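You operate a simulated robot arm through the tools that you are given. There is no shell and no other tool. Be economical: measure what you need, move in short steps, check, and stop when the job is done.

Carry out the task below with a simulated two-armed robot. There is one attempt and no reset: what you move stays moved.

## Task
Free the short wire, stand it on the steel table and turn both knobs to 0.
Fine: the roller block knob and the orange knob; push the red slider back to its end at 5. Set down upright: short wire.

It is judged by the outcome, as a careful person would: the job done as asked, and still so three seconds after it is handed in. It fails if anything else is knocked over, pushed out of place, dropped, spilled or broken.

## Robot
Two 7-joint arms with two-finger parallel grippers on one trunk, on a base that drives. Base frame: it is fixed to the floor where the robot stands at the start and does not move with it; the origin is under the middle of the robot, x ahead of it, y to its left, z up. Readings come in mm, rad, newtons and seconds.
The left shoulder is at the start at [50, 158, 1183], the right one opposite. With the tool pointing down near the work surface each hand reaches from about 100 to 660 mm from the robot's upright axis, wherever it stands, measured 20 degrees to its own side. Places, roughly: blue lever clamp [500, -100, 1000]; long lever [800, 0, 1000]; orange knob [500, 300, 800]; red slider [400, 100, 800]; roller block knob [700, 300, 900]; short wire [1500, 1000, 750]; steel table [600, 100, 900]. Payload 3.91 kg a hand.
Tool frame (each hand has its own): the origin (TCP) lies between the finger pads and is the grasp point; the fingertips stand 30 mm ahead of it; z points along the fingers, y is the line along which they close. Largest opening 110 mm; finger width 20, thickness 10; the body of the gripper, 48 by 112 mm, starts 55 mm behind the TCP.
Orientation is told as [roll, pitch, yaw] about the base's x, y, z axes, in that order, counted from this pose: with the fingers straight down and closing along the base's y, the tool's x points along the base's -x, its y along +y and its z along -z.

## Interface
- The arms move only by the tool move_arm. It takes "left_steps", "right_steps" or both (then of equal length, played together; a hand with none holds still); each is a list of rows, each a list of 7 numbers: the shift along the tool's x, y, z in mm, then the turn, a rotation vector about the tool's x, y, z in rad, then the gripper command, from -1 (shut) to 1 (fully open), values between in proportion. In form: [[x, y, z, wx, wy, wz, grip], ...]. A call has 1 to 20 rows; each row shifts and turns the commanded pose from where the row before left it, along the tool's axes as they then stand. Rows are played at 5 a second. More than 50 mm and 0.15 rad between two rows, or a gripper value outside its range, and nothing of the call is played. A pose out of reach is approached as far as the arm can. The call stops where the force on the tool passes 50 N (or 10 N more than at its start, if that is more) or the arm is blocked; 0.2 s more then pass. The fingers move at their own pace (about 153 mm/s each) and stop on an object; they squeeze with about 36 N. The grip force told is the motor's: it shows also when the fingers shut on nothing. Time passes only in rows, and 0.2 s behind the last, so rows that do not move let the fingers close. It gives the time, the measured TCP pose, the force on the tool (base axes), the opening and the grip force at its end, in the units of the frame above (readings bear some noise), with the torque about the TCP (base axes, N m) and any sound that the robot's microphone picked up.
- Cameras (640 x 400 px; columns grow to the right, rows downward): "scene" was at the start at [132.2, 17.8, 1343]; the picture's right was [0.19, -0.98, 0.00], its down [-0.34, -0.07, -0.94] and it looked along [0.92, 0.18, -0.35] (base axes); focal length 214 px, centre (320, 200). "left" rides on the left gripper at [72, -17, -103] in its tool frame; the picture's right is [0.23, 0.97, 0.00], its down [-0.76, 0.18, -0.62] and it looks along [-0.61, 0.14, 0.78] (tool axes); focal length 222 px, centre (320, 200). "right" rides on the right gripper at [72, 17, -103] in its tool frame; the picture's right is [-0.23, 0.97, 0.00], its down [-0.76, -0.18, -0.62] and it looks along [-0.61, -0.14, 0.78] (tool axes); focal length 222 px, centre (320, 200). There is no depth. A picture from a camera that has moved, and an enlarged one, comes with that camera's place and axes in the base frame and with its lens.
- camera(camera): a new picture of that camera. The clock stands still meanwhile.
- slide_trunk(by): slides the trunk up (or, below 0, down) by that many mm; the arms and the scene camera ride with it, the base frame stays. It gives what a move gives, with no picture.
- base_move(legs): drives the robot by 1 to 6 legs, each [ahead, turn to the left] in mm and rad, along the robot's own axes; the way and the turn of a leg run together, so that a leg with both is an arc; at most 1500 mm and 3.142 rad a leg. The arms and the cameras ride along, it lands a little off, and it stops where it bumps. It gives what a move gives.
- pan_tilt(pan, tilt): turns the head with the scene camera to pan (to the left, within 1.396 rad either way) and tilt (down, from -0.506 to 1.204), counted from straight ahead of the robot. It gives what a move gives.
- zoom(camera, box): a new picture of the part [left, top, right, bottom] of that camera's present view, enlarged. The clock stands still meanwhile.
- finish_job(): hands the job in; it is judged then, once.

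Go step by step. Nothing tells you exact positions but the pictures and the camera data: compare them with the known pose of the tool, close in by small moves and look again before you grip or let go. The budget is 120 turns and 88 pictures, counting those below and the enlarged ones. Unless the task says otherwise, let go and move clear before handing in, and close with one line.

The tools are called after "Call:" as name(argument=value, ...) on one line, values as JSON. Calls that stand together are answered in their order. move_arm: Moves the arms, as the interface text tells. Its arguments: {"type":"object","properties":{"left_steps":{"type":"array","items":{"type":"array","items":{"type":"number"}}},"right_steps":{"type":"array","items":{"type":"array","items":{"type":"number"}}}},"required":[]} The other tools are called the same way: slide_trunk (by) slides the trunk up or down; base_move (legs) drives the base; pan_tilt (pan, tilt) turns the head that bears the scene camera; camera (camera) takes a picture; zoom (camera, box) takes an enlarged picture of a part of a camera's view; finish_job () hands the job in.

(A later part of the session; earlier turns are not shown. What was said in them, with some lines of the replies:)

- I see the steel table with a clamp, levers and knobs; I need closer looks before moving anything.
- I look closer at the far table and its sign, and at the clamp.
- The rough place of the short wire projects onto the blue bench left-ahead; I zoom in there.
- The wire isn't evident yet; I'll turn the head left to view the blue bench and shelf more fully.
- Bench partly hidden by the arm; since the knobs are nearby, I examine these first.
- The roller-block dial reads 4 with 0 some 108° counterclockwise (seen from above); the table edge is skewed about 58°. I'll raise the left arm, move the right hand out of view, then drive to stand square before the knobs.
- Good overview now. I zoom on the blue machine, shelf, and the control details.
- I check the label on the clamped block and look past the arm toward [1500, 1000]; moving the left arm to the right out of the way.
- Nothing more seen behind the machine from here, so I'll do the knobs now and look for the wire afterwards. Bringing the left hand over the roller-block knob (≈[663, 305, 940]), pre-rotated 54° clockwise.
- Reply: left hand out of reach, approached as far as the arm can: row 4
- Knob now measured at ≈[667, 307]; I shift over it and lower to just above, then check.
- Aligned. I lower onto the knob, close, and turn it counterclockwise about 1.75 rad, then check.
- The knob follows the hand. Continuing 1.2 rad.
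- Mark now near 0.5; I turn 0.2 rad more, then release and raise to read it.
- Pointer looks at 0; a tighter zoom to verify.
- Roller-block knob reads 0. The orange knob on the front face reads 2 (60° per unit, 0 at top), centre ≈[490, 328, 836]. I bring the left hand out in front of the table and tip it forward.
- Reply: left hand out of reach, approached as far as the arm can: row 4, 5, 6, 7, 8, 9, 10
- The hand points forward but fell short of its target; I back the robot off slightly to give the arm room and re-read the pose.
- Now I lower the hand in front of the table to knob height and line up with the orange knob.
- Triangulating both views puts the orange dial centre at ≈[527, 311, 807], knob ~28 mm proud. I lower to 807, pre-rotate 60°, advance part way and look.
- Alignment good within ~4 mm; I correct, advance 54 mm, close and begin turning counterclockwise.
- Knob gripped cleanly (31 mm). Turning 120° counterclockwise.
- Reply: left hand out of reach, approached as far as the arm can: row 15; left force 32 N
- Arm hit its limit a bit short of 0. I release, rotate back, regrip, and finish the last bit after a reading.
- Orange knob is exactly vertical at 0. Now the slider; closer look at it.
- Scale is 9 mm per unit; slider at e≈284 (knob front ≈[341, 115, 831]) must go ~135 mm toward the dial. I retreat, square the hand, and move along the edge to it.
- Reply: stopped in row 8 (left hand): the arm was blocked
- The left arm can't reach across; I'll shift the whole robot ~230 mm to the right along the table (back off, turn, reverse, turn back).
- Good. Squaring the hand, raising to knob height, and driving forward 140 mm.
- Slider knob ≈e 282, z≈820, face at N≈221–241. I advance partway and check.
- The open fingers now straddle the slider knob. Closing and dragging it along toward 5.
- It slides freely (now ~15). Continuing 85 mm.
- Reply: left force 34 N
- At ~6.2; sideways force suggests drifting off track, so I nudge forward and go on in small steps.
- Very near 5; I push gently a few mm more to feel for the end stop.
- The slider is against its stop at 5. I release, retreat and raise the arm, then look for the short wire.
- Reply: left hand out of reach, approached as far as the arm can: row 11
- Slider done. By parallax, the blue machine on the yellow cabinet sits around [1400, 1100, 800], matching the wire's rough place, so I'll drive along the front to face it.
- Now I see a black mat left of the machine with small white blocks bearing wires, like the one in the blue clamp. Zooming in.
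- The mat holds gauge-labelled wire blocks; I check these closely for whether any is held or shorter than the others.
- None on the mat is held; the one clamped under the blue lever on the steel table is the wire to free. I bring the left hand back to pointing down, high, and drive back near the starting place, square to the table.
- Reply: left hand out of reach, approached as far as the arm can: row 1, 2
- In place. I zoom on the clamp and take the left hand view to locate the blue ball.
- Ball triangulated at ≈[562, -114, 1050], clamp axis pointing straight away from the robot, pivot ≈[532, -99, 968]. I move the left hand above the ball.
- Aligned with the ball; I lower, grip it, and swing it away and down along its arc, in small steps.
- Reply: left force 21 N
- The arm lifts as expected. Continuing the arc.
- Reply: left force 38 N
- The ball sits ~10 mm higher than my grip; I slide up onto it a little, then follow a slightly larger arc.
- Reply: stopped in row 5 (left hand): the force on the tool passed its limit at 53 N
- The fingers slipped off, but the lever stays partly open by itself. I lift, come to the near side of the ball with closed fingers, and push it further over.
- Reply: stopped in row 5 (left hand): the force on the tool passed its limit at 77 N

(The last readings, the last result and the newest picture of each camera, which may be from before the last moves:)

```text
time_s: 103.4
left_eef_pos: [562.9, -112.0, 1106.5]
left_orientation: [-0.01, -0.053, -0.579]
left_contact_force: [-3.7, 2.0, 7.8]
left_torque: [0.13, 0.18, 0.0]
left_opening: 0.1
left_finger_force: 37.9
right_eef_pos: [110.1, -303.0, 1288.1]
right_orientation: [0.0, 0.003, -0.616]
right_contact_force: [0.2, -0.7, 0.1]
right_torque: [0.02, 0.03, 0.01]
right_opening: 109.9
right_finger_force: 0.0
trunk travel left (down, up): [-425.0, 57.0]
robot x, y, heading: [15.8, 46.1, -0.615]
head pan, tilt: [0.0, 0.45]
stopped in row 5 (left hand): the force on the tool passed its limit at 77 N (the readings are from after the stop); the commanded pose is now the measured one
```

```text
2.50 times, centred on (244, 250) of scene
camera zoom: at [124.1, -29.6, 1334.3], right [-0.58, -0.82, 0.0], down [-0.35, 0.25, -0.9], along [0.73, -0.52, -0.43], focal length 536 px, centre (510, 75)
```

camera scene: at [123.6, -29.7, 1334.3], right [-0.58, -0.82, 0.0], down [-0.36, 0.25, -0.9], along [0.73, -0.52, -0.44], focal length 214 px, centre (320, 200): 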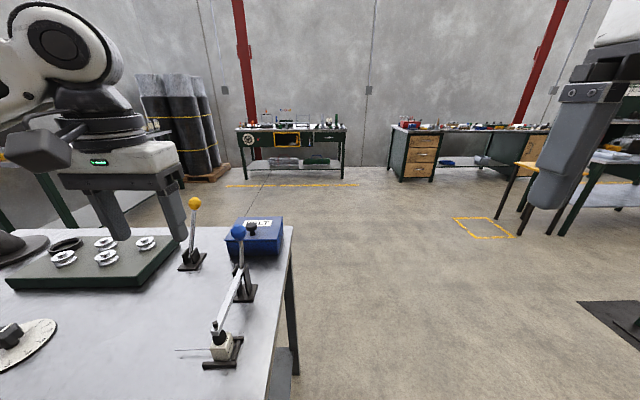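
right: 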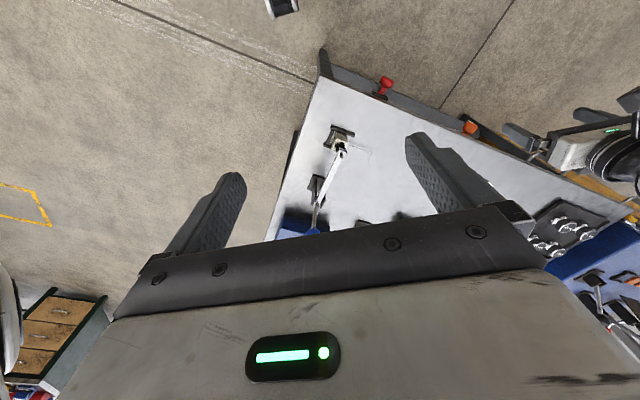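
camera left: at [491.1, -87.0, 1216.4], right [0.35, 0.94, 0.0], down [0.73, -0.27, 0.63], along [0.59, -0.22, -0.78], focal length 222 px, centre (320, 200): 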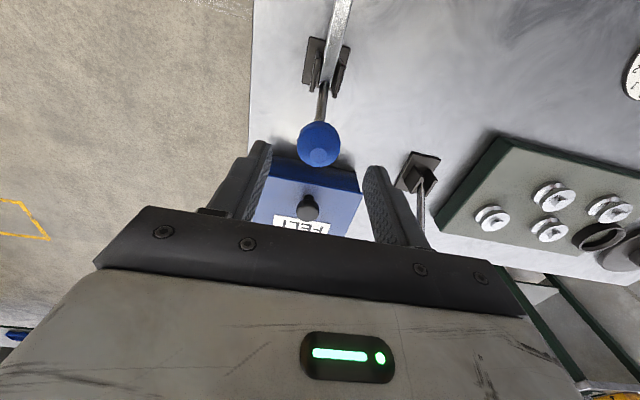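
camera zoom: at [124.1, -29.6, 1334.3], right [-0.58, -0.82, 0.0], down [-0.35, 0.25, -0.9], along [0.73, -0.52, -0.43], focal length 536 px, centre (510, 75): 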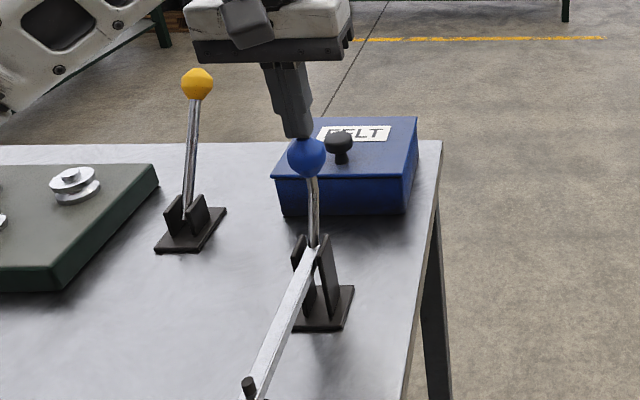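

The lever sprang back when released, so it must be pushed past centre. I lift, come down on the near side of the ball with fingers slightly apart to cradle it, and push it along its arc.

Call:
move_arm(left_steps=[[0, 0, -20, 0, 0, 0, -0.75], [34, 0, 0, 0, 0, 0, -0.75], [0, 0, 35, 0, 0.04, 0, -0.75], [0, 0, 30, 0, 0, 0, -0.75]])

Call:
move_arm(left_steps=[[-8, 0, 0, 0, 0, 0, -0.75], [-8, 0, 0, 0, 0, 0, -0.75], [-8, 0, 2, 0, 0, 0, -0.75], [-8, 0, 2, 0, 0, 0, -0.75], [-7, 0, 3, 0, 0, 0, -0.75], [-7, 0, 3, 0, 0, 0, -0.75], [-7, 0, 3, 0, 0, 0, -0.75]])

Call:
zoom(camera="scene", box=[160, 170, 320, 370])

```text
time_s: 104.4
left_eef_pos: [535.5, -92.3, 1057.6]
left_orientation: [-0.008, -0.012, -0.58]
left_contact_force: [0.4, 0.4, 0.9]
left_torque: [0.0, 0.03, -0.03]
left_opening: 13.5
left_finger_force: 0.1
right_eef_pos: [109.7, -303.0, 1288.6]
right_orientation: [-0.001, 0.001, -0.616]
right_contact_force: [-0.8, 0.2, 0.3]
right_torque: [0.0, -0.02, -0.03]
right_opening: 109.7
right_finger_force: 0.1
trunk travel left (down, up): [-425.0, 57.0]
robot x, y, heading: [16.1, 45.9, -0.615]
head pan, tilt: [0.0, 0.45]
```

```text
time_s: 106.0
left_eef_pos: [583.1, -123.0, 1046.2]
left_orientation: [-0.009, -0.017, -0.577]
left_contact_force: [0.4, 0.2, 0.3]
left_torque: [0.0, -0.01, -0.01]
left_opening: 13.4
left_finger_force: 0.1
right_eef_pos: [110.4, -302.3, 1288.1]
right_orientation: [-0.002, 0.0, -0.617]
right_contact_force: [0.5, 0.0, -0.5]
right_torque: [0.03, 0.01, 0.01]
right_opening: 110.0
right_finger_force: 0.1
trunk travel left (down, up): [-425.0, 57.0]
robot x, y, heading: [14.7, 45.4, -0.614]
head pan, tilt: [0.0, 0.45]
```

```text
2.00 times, centred on (240, 270) of scene
camera zoom: at [124.9, -30.1, 1334.4], right [-0.58, -0.82, 0.0], down [-0.36, 0.25, -0.9], along [0.73, -0.52, -0.44], focal length 429 px, centre (480, 60)
```

zoom: 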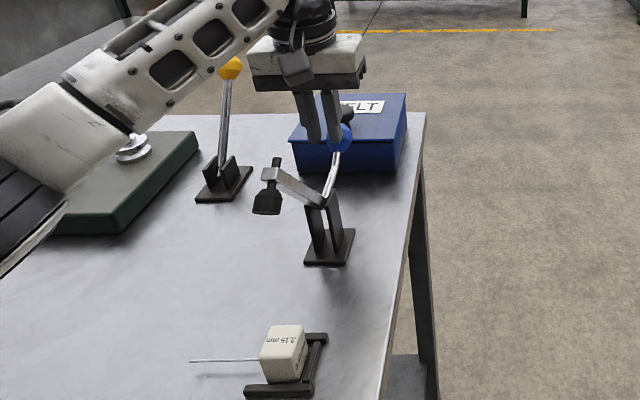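

It's swinging open nicely, with no resisting force now. Pushing a little further.

Call:
move_arm(left_steps=[[-6, 0, 6, 0, 0, 0, -0.75], [-5, 0, 7, 0, 0, 0, -0.75], [-4, 0, 7, 0, 0, 0, -0.75], [-3, 0, 6, 0, 0, 0, -0.75], [0, 0, 0, 0, 0, 0, -0.75]])

Call:
zoom(camera="scene", box=[160, 170, 320, 370])

```text
time_s: 107.2
left_eef_pos: [596.6, -135.4, 1019.8]
left_orientation: [-0.01, -0.013, -0.581]
left_contact_force: [-0.4, 0.5, 0.9]
left_torque: [0.01, 0.01, 0.01]
left_opening: 14.0
left_finger_force: 0.0
right_eef_pos: [109.1, -302.0, 1287.3]
right_orientation: [0.0, 0.002, -0.614]
right_contact_force: [-0.5, 0.0, 0.6]
right_torque: [-0.03, 0.01, -0.02]
right_opening: 110.1
right_finger_force: 0.0
trunk travel left (down, up): [-425.0, 57.0]
robot x, y, heading: [16.8, 45.9, -0.619]
head pan, tilt: [0.0, 0.45]
```

```text
2.00 times, centred on (240, 270) of scene
camera zoom: at [124.4, -30.0, 1334.3], right [-0.58, -0.82, 0.0], down [-0.36, 0.25, -0.9], along [0.73, -0.52, -0.44], focal length 429 px, centre (480, 60)
```

zoom: 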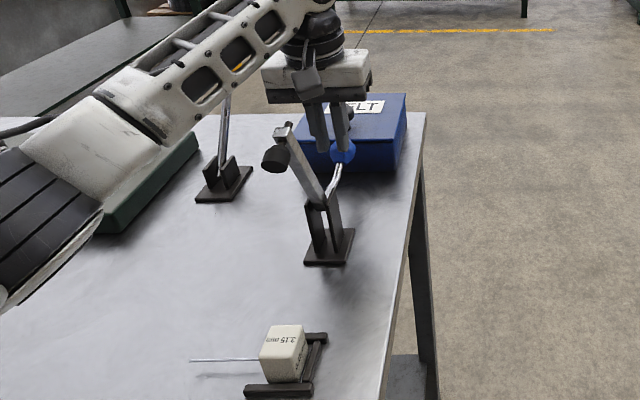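

The clamp is open and holds by itself. Now I lift well above the raised arm and move over the freed block (≈[416, -20], top ≈942); the wire leaves its left face at about 917, so I'll grip above it.

Call:
move_arm(left_steps=[[0, 0, -45, 0, 0, 0, -0.75], [0, 0, -45, 0, 0, 0, -0.75], [0, 0, -45, 0, 0, 0, -0.75], [0, 0, -48, 0, 0, 0, -0.75], [43, 0, 0, 0, 0, 0, 0.3], [43, 0, 0, 0, 0, 0, 0.3], [43, -1, 0, 0, 0, 0, 0.3], [43, -1, 0, 0, 0, 0, 0.3], [42, -1, 0, 0, 0, 0, 0.3], [0, 0, 45, 0, 0, 0, 0.3], [0, 0, 45, 0, 0, 0, 0.3], [0, 0, 45, 0, 0, 0, 0.3], [0, 0, 30, 0, 0, 0, 0.3]])

Call:
camera(camera="left")

Call:
zoom(camera="scene", box=[160, 200, 320, 400])

```text
time_s: 110.0
left_eef_pos: [416.0, -17.4, 1038.4]
left_orientation: [-0.008, -0.014, -0.578]
left_contact_force: [-0.7, -0.3, 0.1]
left_torque: [-0.03, -0.01, -0.03]
left_opening: 71.4
left_finger_force: 0.1
right_eef_pos: [110.4, -301.8, 1287.3]
right_orientation: [-0.003, 0.003, -0.616]
right_contact_force: [0.4, -0.2, -0.1]
right_torque: [-0.01, -0.01, 0.02]
right_opening: 110.1
right_finger_force: 0.1
trunk travel left (down, up): [-425.0, 57.0]
robot x, y, heading: [14.7, 44.7, -0.616]
head pan, tilt: [0.0, 0.45]
```

```text
15 pictures are left
camera left: at [344.8, 9.7, 1140.2], right [0.34, 0.94, -0.01], down [0.73, -0.26, 0.63], along [0.59, -0.23, -0.78], focal length 222 px, centre (320, 200)
```

left: 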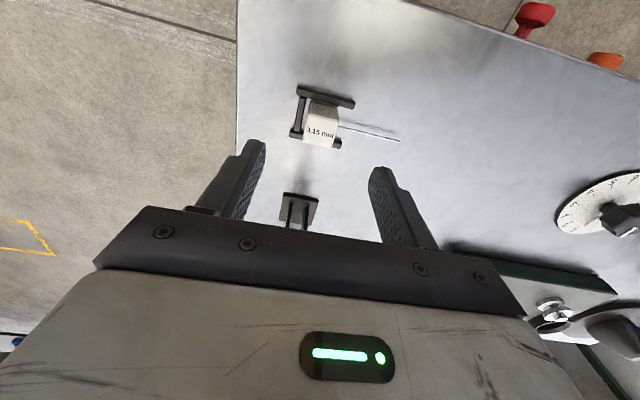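

```text
2.00 times, centred on (240, 300) of scene
camera zoom: at [124.5, -30.0, 1334.4], right [-0.58, -0.82, 0.0], down [-0.36, 0.25, -0.9], along [0.73, -0.52, -0.44], focal length 429 px, centre (480, 0)
```

zoom: 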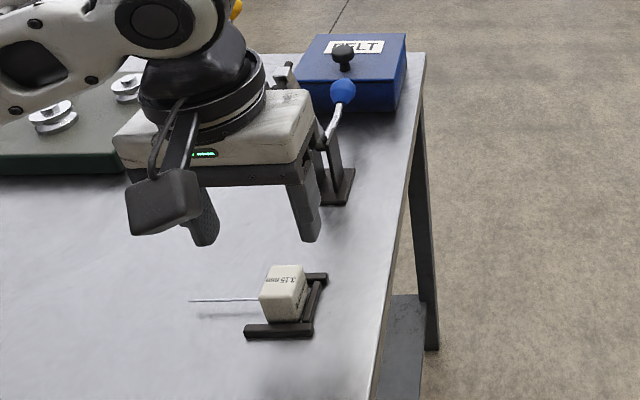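

Aligned with the block. Lowering until the tips are just above the wire (tips ≈925), then closing.

Call:
move_arm(left_steps=[[-1, -2, 30, 0, 0, 0, 0.1], [0, 0, 30, 0, 0, 0, 0.1], [0, 0, 22, 0, 0, 0, 0.1], [0, 0, 0, 0, 0, 0, 0.1]])

Call:
zoom(camera="scene", box=[190, 290, 286, 390])

Call:
zoom(camera="left", box=[210, 60, 430, 220])

```text
time_s: 111.0
left_eef_pos: [415.1, -24.1, 953.0]
left_orientation: [-0.008, -0.011, -0.578]
left_contact_force: [-0.4, 0.0, 0.2]
left_torque: [-0.01, 0.0, 0.01]
left_opening: 60.5
left_finger_force: 0.0
right_eef_pos: [110.0, -302.7, 1288.5]
right_orientation: [0.0, 0.002, -0.615]
right_contact_force: [-0.8, 0.5, -0.1]
right_torque: [-0.01, -0.03, 0.04]
right_opening: 109.9
right_finger_force: 0.1
trunk travel left (down, up): [-425.0, 57.0]
robot x, y, heading: [16.3, 46.9, -0.621]
head pan, tilt: [0.0, 0.45]
```

```text
4.00 times, centred on (238, 340) of scene
camera zoom: at [124.4, -30.0, 1334.3], right [-0.58, -0.82, 0.0], down [-0.36, 0.25, -0.9], along [0.73, -0.52, -0.44], focal length 858 px, centre (648, -360)
```

zoom: 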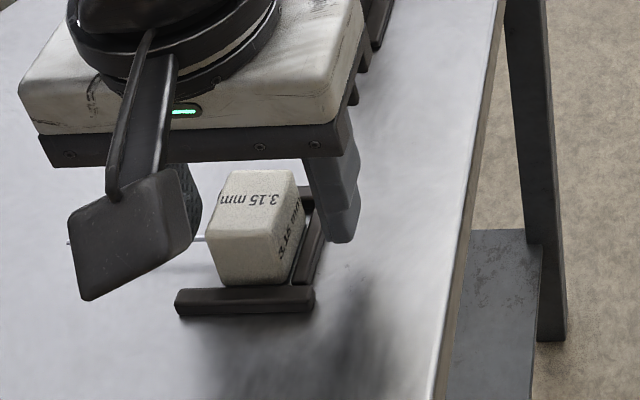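

```text
2.50 times, centred on (320, 140) of left
camera zoom: at [344.0, 4.1, 1056.7], right [0.34, 0.94, -0.01], down [0.73, -0.26, 0.63], along [0.59, -0.23, -0.78], focal length 555 px, centre (320, 350)
```

zoom: 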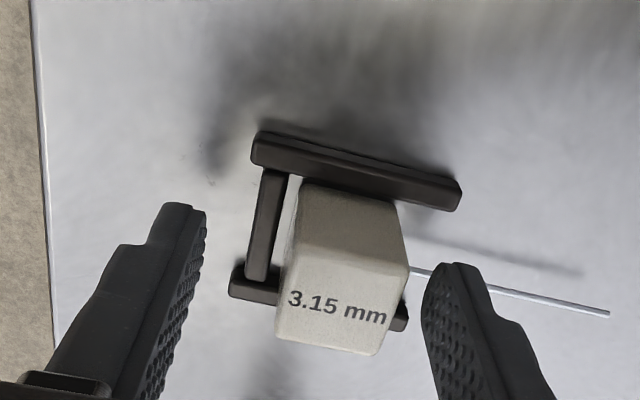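

Block is ~6 mm toward the wire side; I centre, raise 2 mm, close, and lift a little.

Call:
move_arm(left_steps=[[0, 6, -2, 0, 0, 0, 0.1], [0, 0, 0, 0, 0, 0, -1], [0, 0, 0, 0, 0, 0, -1], [0, 0, 0, 0, 0, 0, -1], [0, 0, -15, 0, 0, 0, -1], [0, 0, -25, 0, 0, 0, -1], [0, 0, 0, 0, 0, 0, -1]])

Call:
zoom(camera="left", box=[210, 60, 430, 220])

Call:
zoom(camera="scene", box=[160, 240, 320, 400])

```text
time_s: 112.6
left_eef_pos: [417.2, -17.8, 995.8]
left_orientation: [-0.008, -0.013, -0.58]
left_contact_force: [0.1, 0.3, 0.5]
left_torque: [-0.01, 0.01, -0.03]
left_opening: 28.9
left_finger_force: 35.6
right_eef_pos: [109.7, -301.0, 1288.2]
right_orientation: [-0.002, 0.0, -0.616]
right_contact_force: [-0.4, -0.6, -0.5]
right_torque: [0.03, -0.02, -0.01]
right_opening: 110.1
right_finger_force: 0.1
trunk travel left (down, up): [-425.0, 57.0]
robot x, y, heading: [13.4, 46.9, -0.62]
head pan, tilt: [0.0, 0.45]
```

```text
2.50 times, centred on (320, 140) of left
camera zoom: at [347.1, 10.1, 1100.0], right [0.34, 0.94, -0.01], down [0.73, -0.26, 0.63], along [0.59, -0.22, -0.78], focal length 555 px, centre (320, 350)
```

zoom: 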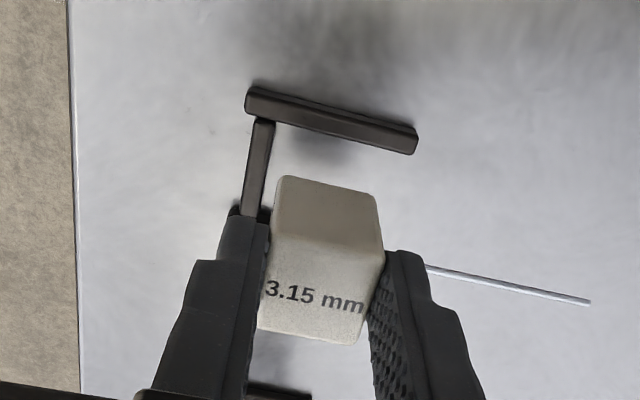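

```text
2.50 times, centred on (240, 320) of scene
camera zoom: at [124.5, -30.0, 1334.3], right [-0.58, -0.82, 0.0], down [-0.36, 0.25, -0.9], along [0.73, -0.52, -0.44], focal length 536 px, centre (520, -100)
```

zoom: 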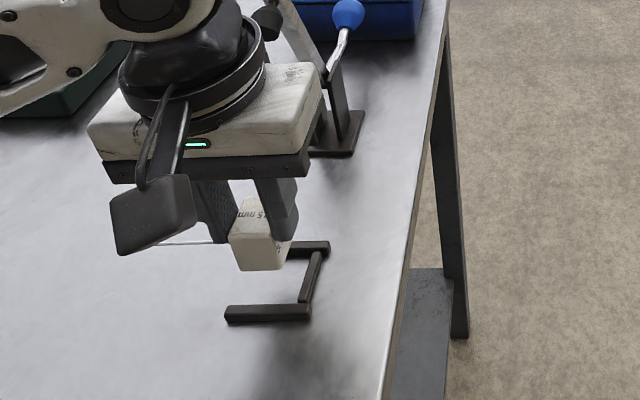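

Held firmly. I carry it 150 mm to the left over open table and lower to just above the surface.

Call:
move_arm(left_steps=[[0, 38, 0, 0, 0, 0, -1], [0, 38, 0, 0, 0, 0, -1], [0, 37, 0, 0, 0, 0, -1], [0, 37, 0, 0, 0, 0, -1], [0, 0, 15, 0.005, 0.01, 0, -1], [0, 0, 13, 0, 0, 0, -1], [0, 0, 8, 0, 0, 0, -1], [0, 0, 0, 0, 0, 0, -1]])

Call:
zoom(camera="left", box=[210, 60, 430, 220])

```text
time_s: 114.4
left_eef_pos: [501.1, 108.8, 958.9]
left_orientation: [-0.015, -0.003, -0.579]
left_contact_force: [-1.3, 0.7, -0.4]
left_torque: [0.02, -0.03, -0.02]
left_opening: 28.8
left_finger_force: 35.5
right_eef_pos: [109.4, -302.9, 1287.9]
right_orientation: [0.001, 0.003, -0.617]
right_contact_force: [-0.7, 0.4, 0.1]
right_torque: [0.01, -0.04, 0.03]
right_opening: 110.1
right_finger_force: 0.1
trunk travel left (down, up): [-425.0, 57.0]
robot x, y, heading: [16.0, 48.2, -0.612]
head pan, tilt: [0.0, 0.45]
```

```text
2.50 times, centred on (320, 140) of left
camera zoom: at [431.5, 135.9, 1062.1], right [0.34, 0.94, -0.01], down [0.74, -0.26, 0.62], along [0.58, -0.22, -0.78], focal length 555 px, centre (320, 350)
```

zoom: 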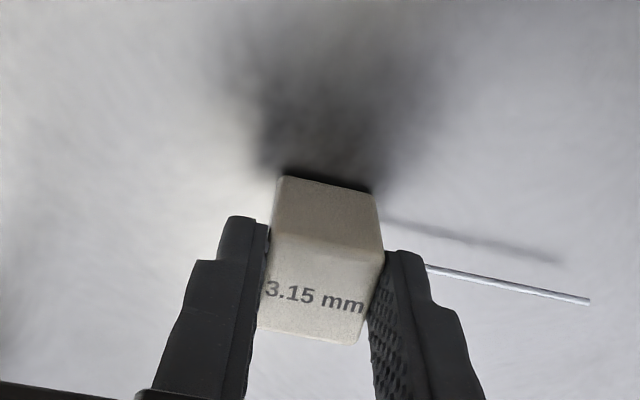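

A few mm remain; lowering in 1–2 mm steps until I feel the table.

Call:
move_arm(left_steps=[[0, 0, 1, -0.012, 0, 0, -1], [0, 0, 1.5, 0, 0, 0, -1], [0, 0, 1.5, 0, 0, 0, -1], [0, 0, 0, 0, 0, 0, -1]])

```text
time_s: 115.4
left_eef_pos: [500.9, 108.3, 956.0]
left_orientation: [-0.002, -0.006, -0.579]
left_contact_force: [-2.9, 1.4, 11.4]
left_torque: [-0.05, -0.09, 0.01]
left_opening: 28.9
left_finger_force: 35.9
right_eef_pos: [107.5, -302.8, 1287.9]
right_orientation: [0.0, -0.002, -0.617]
right_contact_force: [-1.2, 0.1, 0.9]
right_torque: [0.05, 0.0, 0.0]
right_opening: 109.9
right_finger_force: 0.0
trunk travel left (down, up): [-425.0, 57.0]
robot x, y, heading: [17.6, 48.5, -0.617]
head pan, tilt: [0.0, 0.45]
```

It touches down (11 N up). Releasing and rising straight up.

Call:
move_arm(left_steps=[[0, 0, 0, 0, 0, 0, -0.3], [0, 0, 0, 0, 0, 0, 0.0], [0, 0, 0, 0, 0, 0, 0.1], [0, 0, -20, 0, 0, 0, 0.1], [0, 0, -45, 0, 0, 0, 0.1], [0, 0, -45, 0, 0, 0, 0.1], [0, 0, -45, 0, 0, 0, 0.1], [0, 0, -45, 0, 0, 0, 0.1], [40, 0, 0, 0, 0, 0, 0.1], [40, 0, 0, 0, 0, 0, 0.1], [40, 0, 0, 0, 0, 0, 0.1]])

Call:
pan_tilt(pan=0.5, tilt=0.6)

Call:
camera(camera="scene")

Call:
camera(camera="left")

```text
time_s: 117.8
left_eef_pos: [395.5, 176.1, 1131.3]
left_orientation: [0.0, 0.121, -0.583]
left_contact_force: [0.6, -0.5, -2.4]
left_torque: [0.0, 0.08, 0.02]
left_opening: 60.5
left_finger_force: 0.0
right_eef_pos: [109.5, -303.0, 1287.8]
right_orientation: [-0.001, 0.002, -0.617]
right_contact_force: [-0.8, 0.2, 0.5]
right_torque: [0.04, -0.02, 0.02]
right_opening: 110.0
right_finger_force: 0.1
trunk travel left (down, up): [-425.0, 57.0]
robot x, y, heading: [19.1, 42.9, -0.616]
head pan, tilt: [0.0, 0.45]
```

```text
time_s: 118.7
left_eef_pos: [396.3, 175.8, 1133.4]
left_orientation: [0.001, 0.109, -0.58]
left_contact_force: [0.2, -0.1, -0.8]
left_torque: [-0.01, -0.03, 0.01]
left_opening: 60.5
left_finger_force: 0.0
right_eef_pos: [109.7, -303.3, 1286.9]
right_orientation: [-0.001, 0.002, -0.616]
right_contact_force: [-0.3, 0.3, 0.2]
right_torque: [0.01, 0.0, -0.02]
right_opening: 110.1
right_finger_force: 0.0
trunk travel left (down, up): [-425.0, 57.0]
robot x, y, heading: [13.3, 44.2, -0.619]
head pan, tilt: [0.499, 0.6]
```

```text
8 pictures are left
camera scene: at [137.2, 12.7, 1320.8], right [-0.12, -0.99, 0.0], down [-0.56, 0.07, -0.83], along [0.82, -0.1, -0.56], focal length 214 px, centre (320, 200)
```

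scene: 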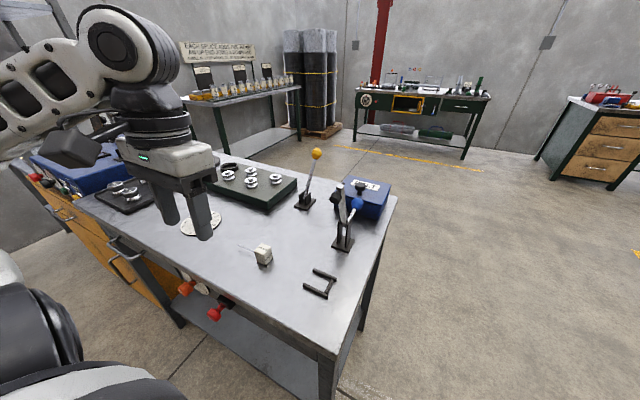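

```text
7 pictures are left
camera left: at [336.3, 195.0, 1244.4], right [0.35, 0.94, 0.03], down [0.79, -0.31, 0.54], along [0.51, -0.16, -0.84], focal length 222 px, centre (320, 200)
```

left: 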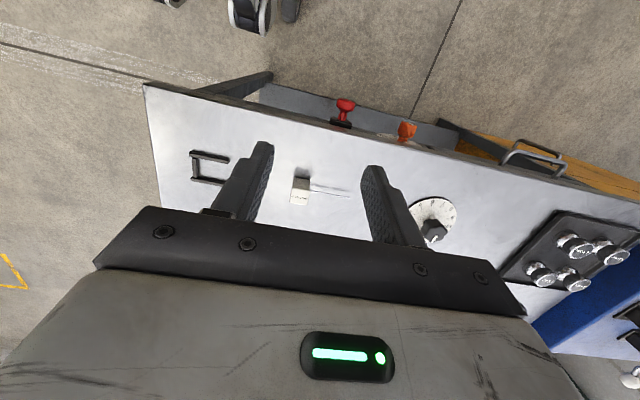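

The block stands upright on the steel table. A last check on the block, the dial and the front controls.

Call:
zoom(camera="scene", box=[220, 180, 400, 310])

Call:
zoom(camera="left", box=[320, 80, 480, 250])

Call:
zoom(camera="scene", box=[160, 260, 256, 330])

```text
3.08 times, centred on (310, 245) of scene
camera zoom: at [137.2, 12.7, 1320.8], right [-0.12, -0.99, 0.0], down [-0.56, 0.07, -0.83], along [0.82, -0.1, -0.56], focal length 660 px, centre (351, 62)
```

zoom: 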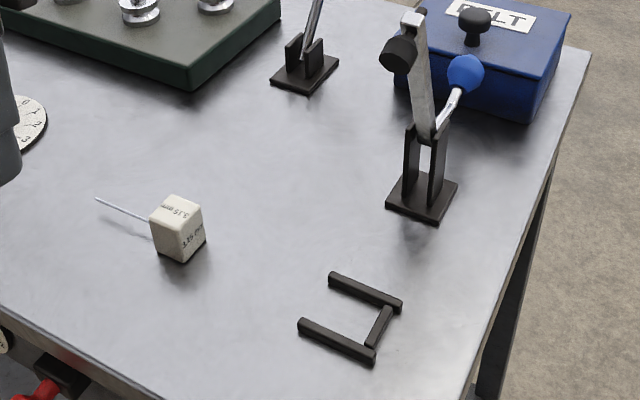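

```text
2.35 times, centred on (400, 165) of left
camera zoom: at [336.3, 195.0, 1244.4], right [0.35, 0.94, 0.03], down [0.79, -0.31, 0.54], along [0.51, -0.16, -0.84], focal length 523 px, centre (132, 282)
```

zoom: 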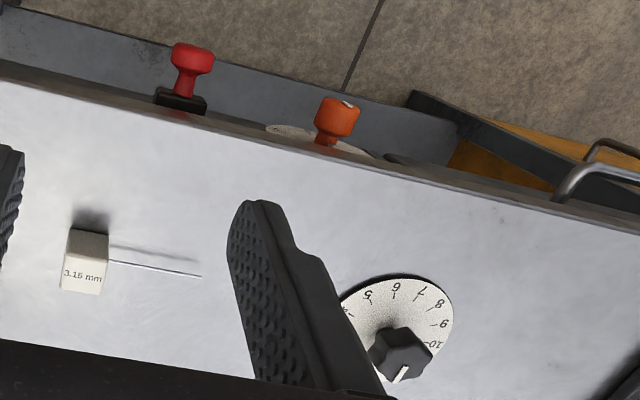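

```text
5.71 times, centred on (208, 295) of scene
camera zoom: at [137.2, 12.7, 1320.8], right [-0.12, -0.99, 0.0], down [-0.56, 0.07, -0.83], along [0.82, -0.1, -0.56], focal length 1226 px, centre (960, -343)
```

zoom: 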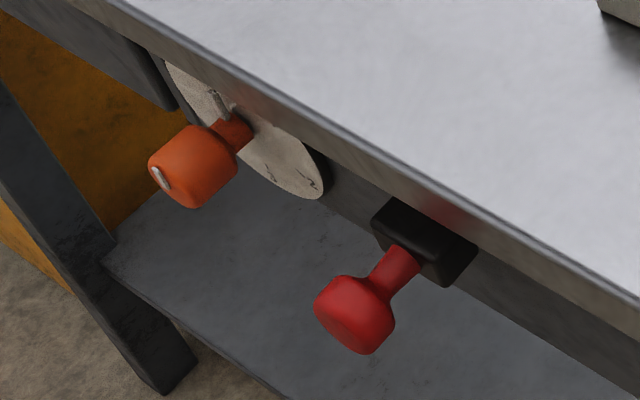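

The wire block stands upright and free on the steel table, both knobs are at 0, the slider is at 5, and the hands are clear. Handing in.

Call:
finish_job()

```text
The job is handed in.
```

I freed the wire held in the blue lever clamp (the block marked 3.15 mm) and stood it upright on the steel table. Both knobs are at 0 and the red slider is against its stop at 5. The place you gave for the short wire pointed to a mat of similar blocks by the welder, but none of those was held, so I took the clamped one as the one meant; I left that clamp open.
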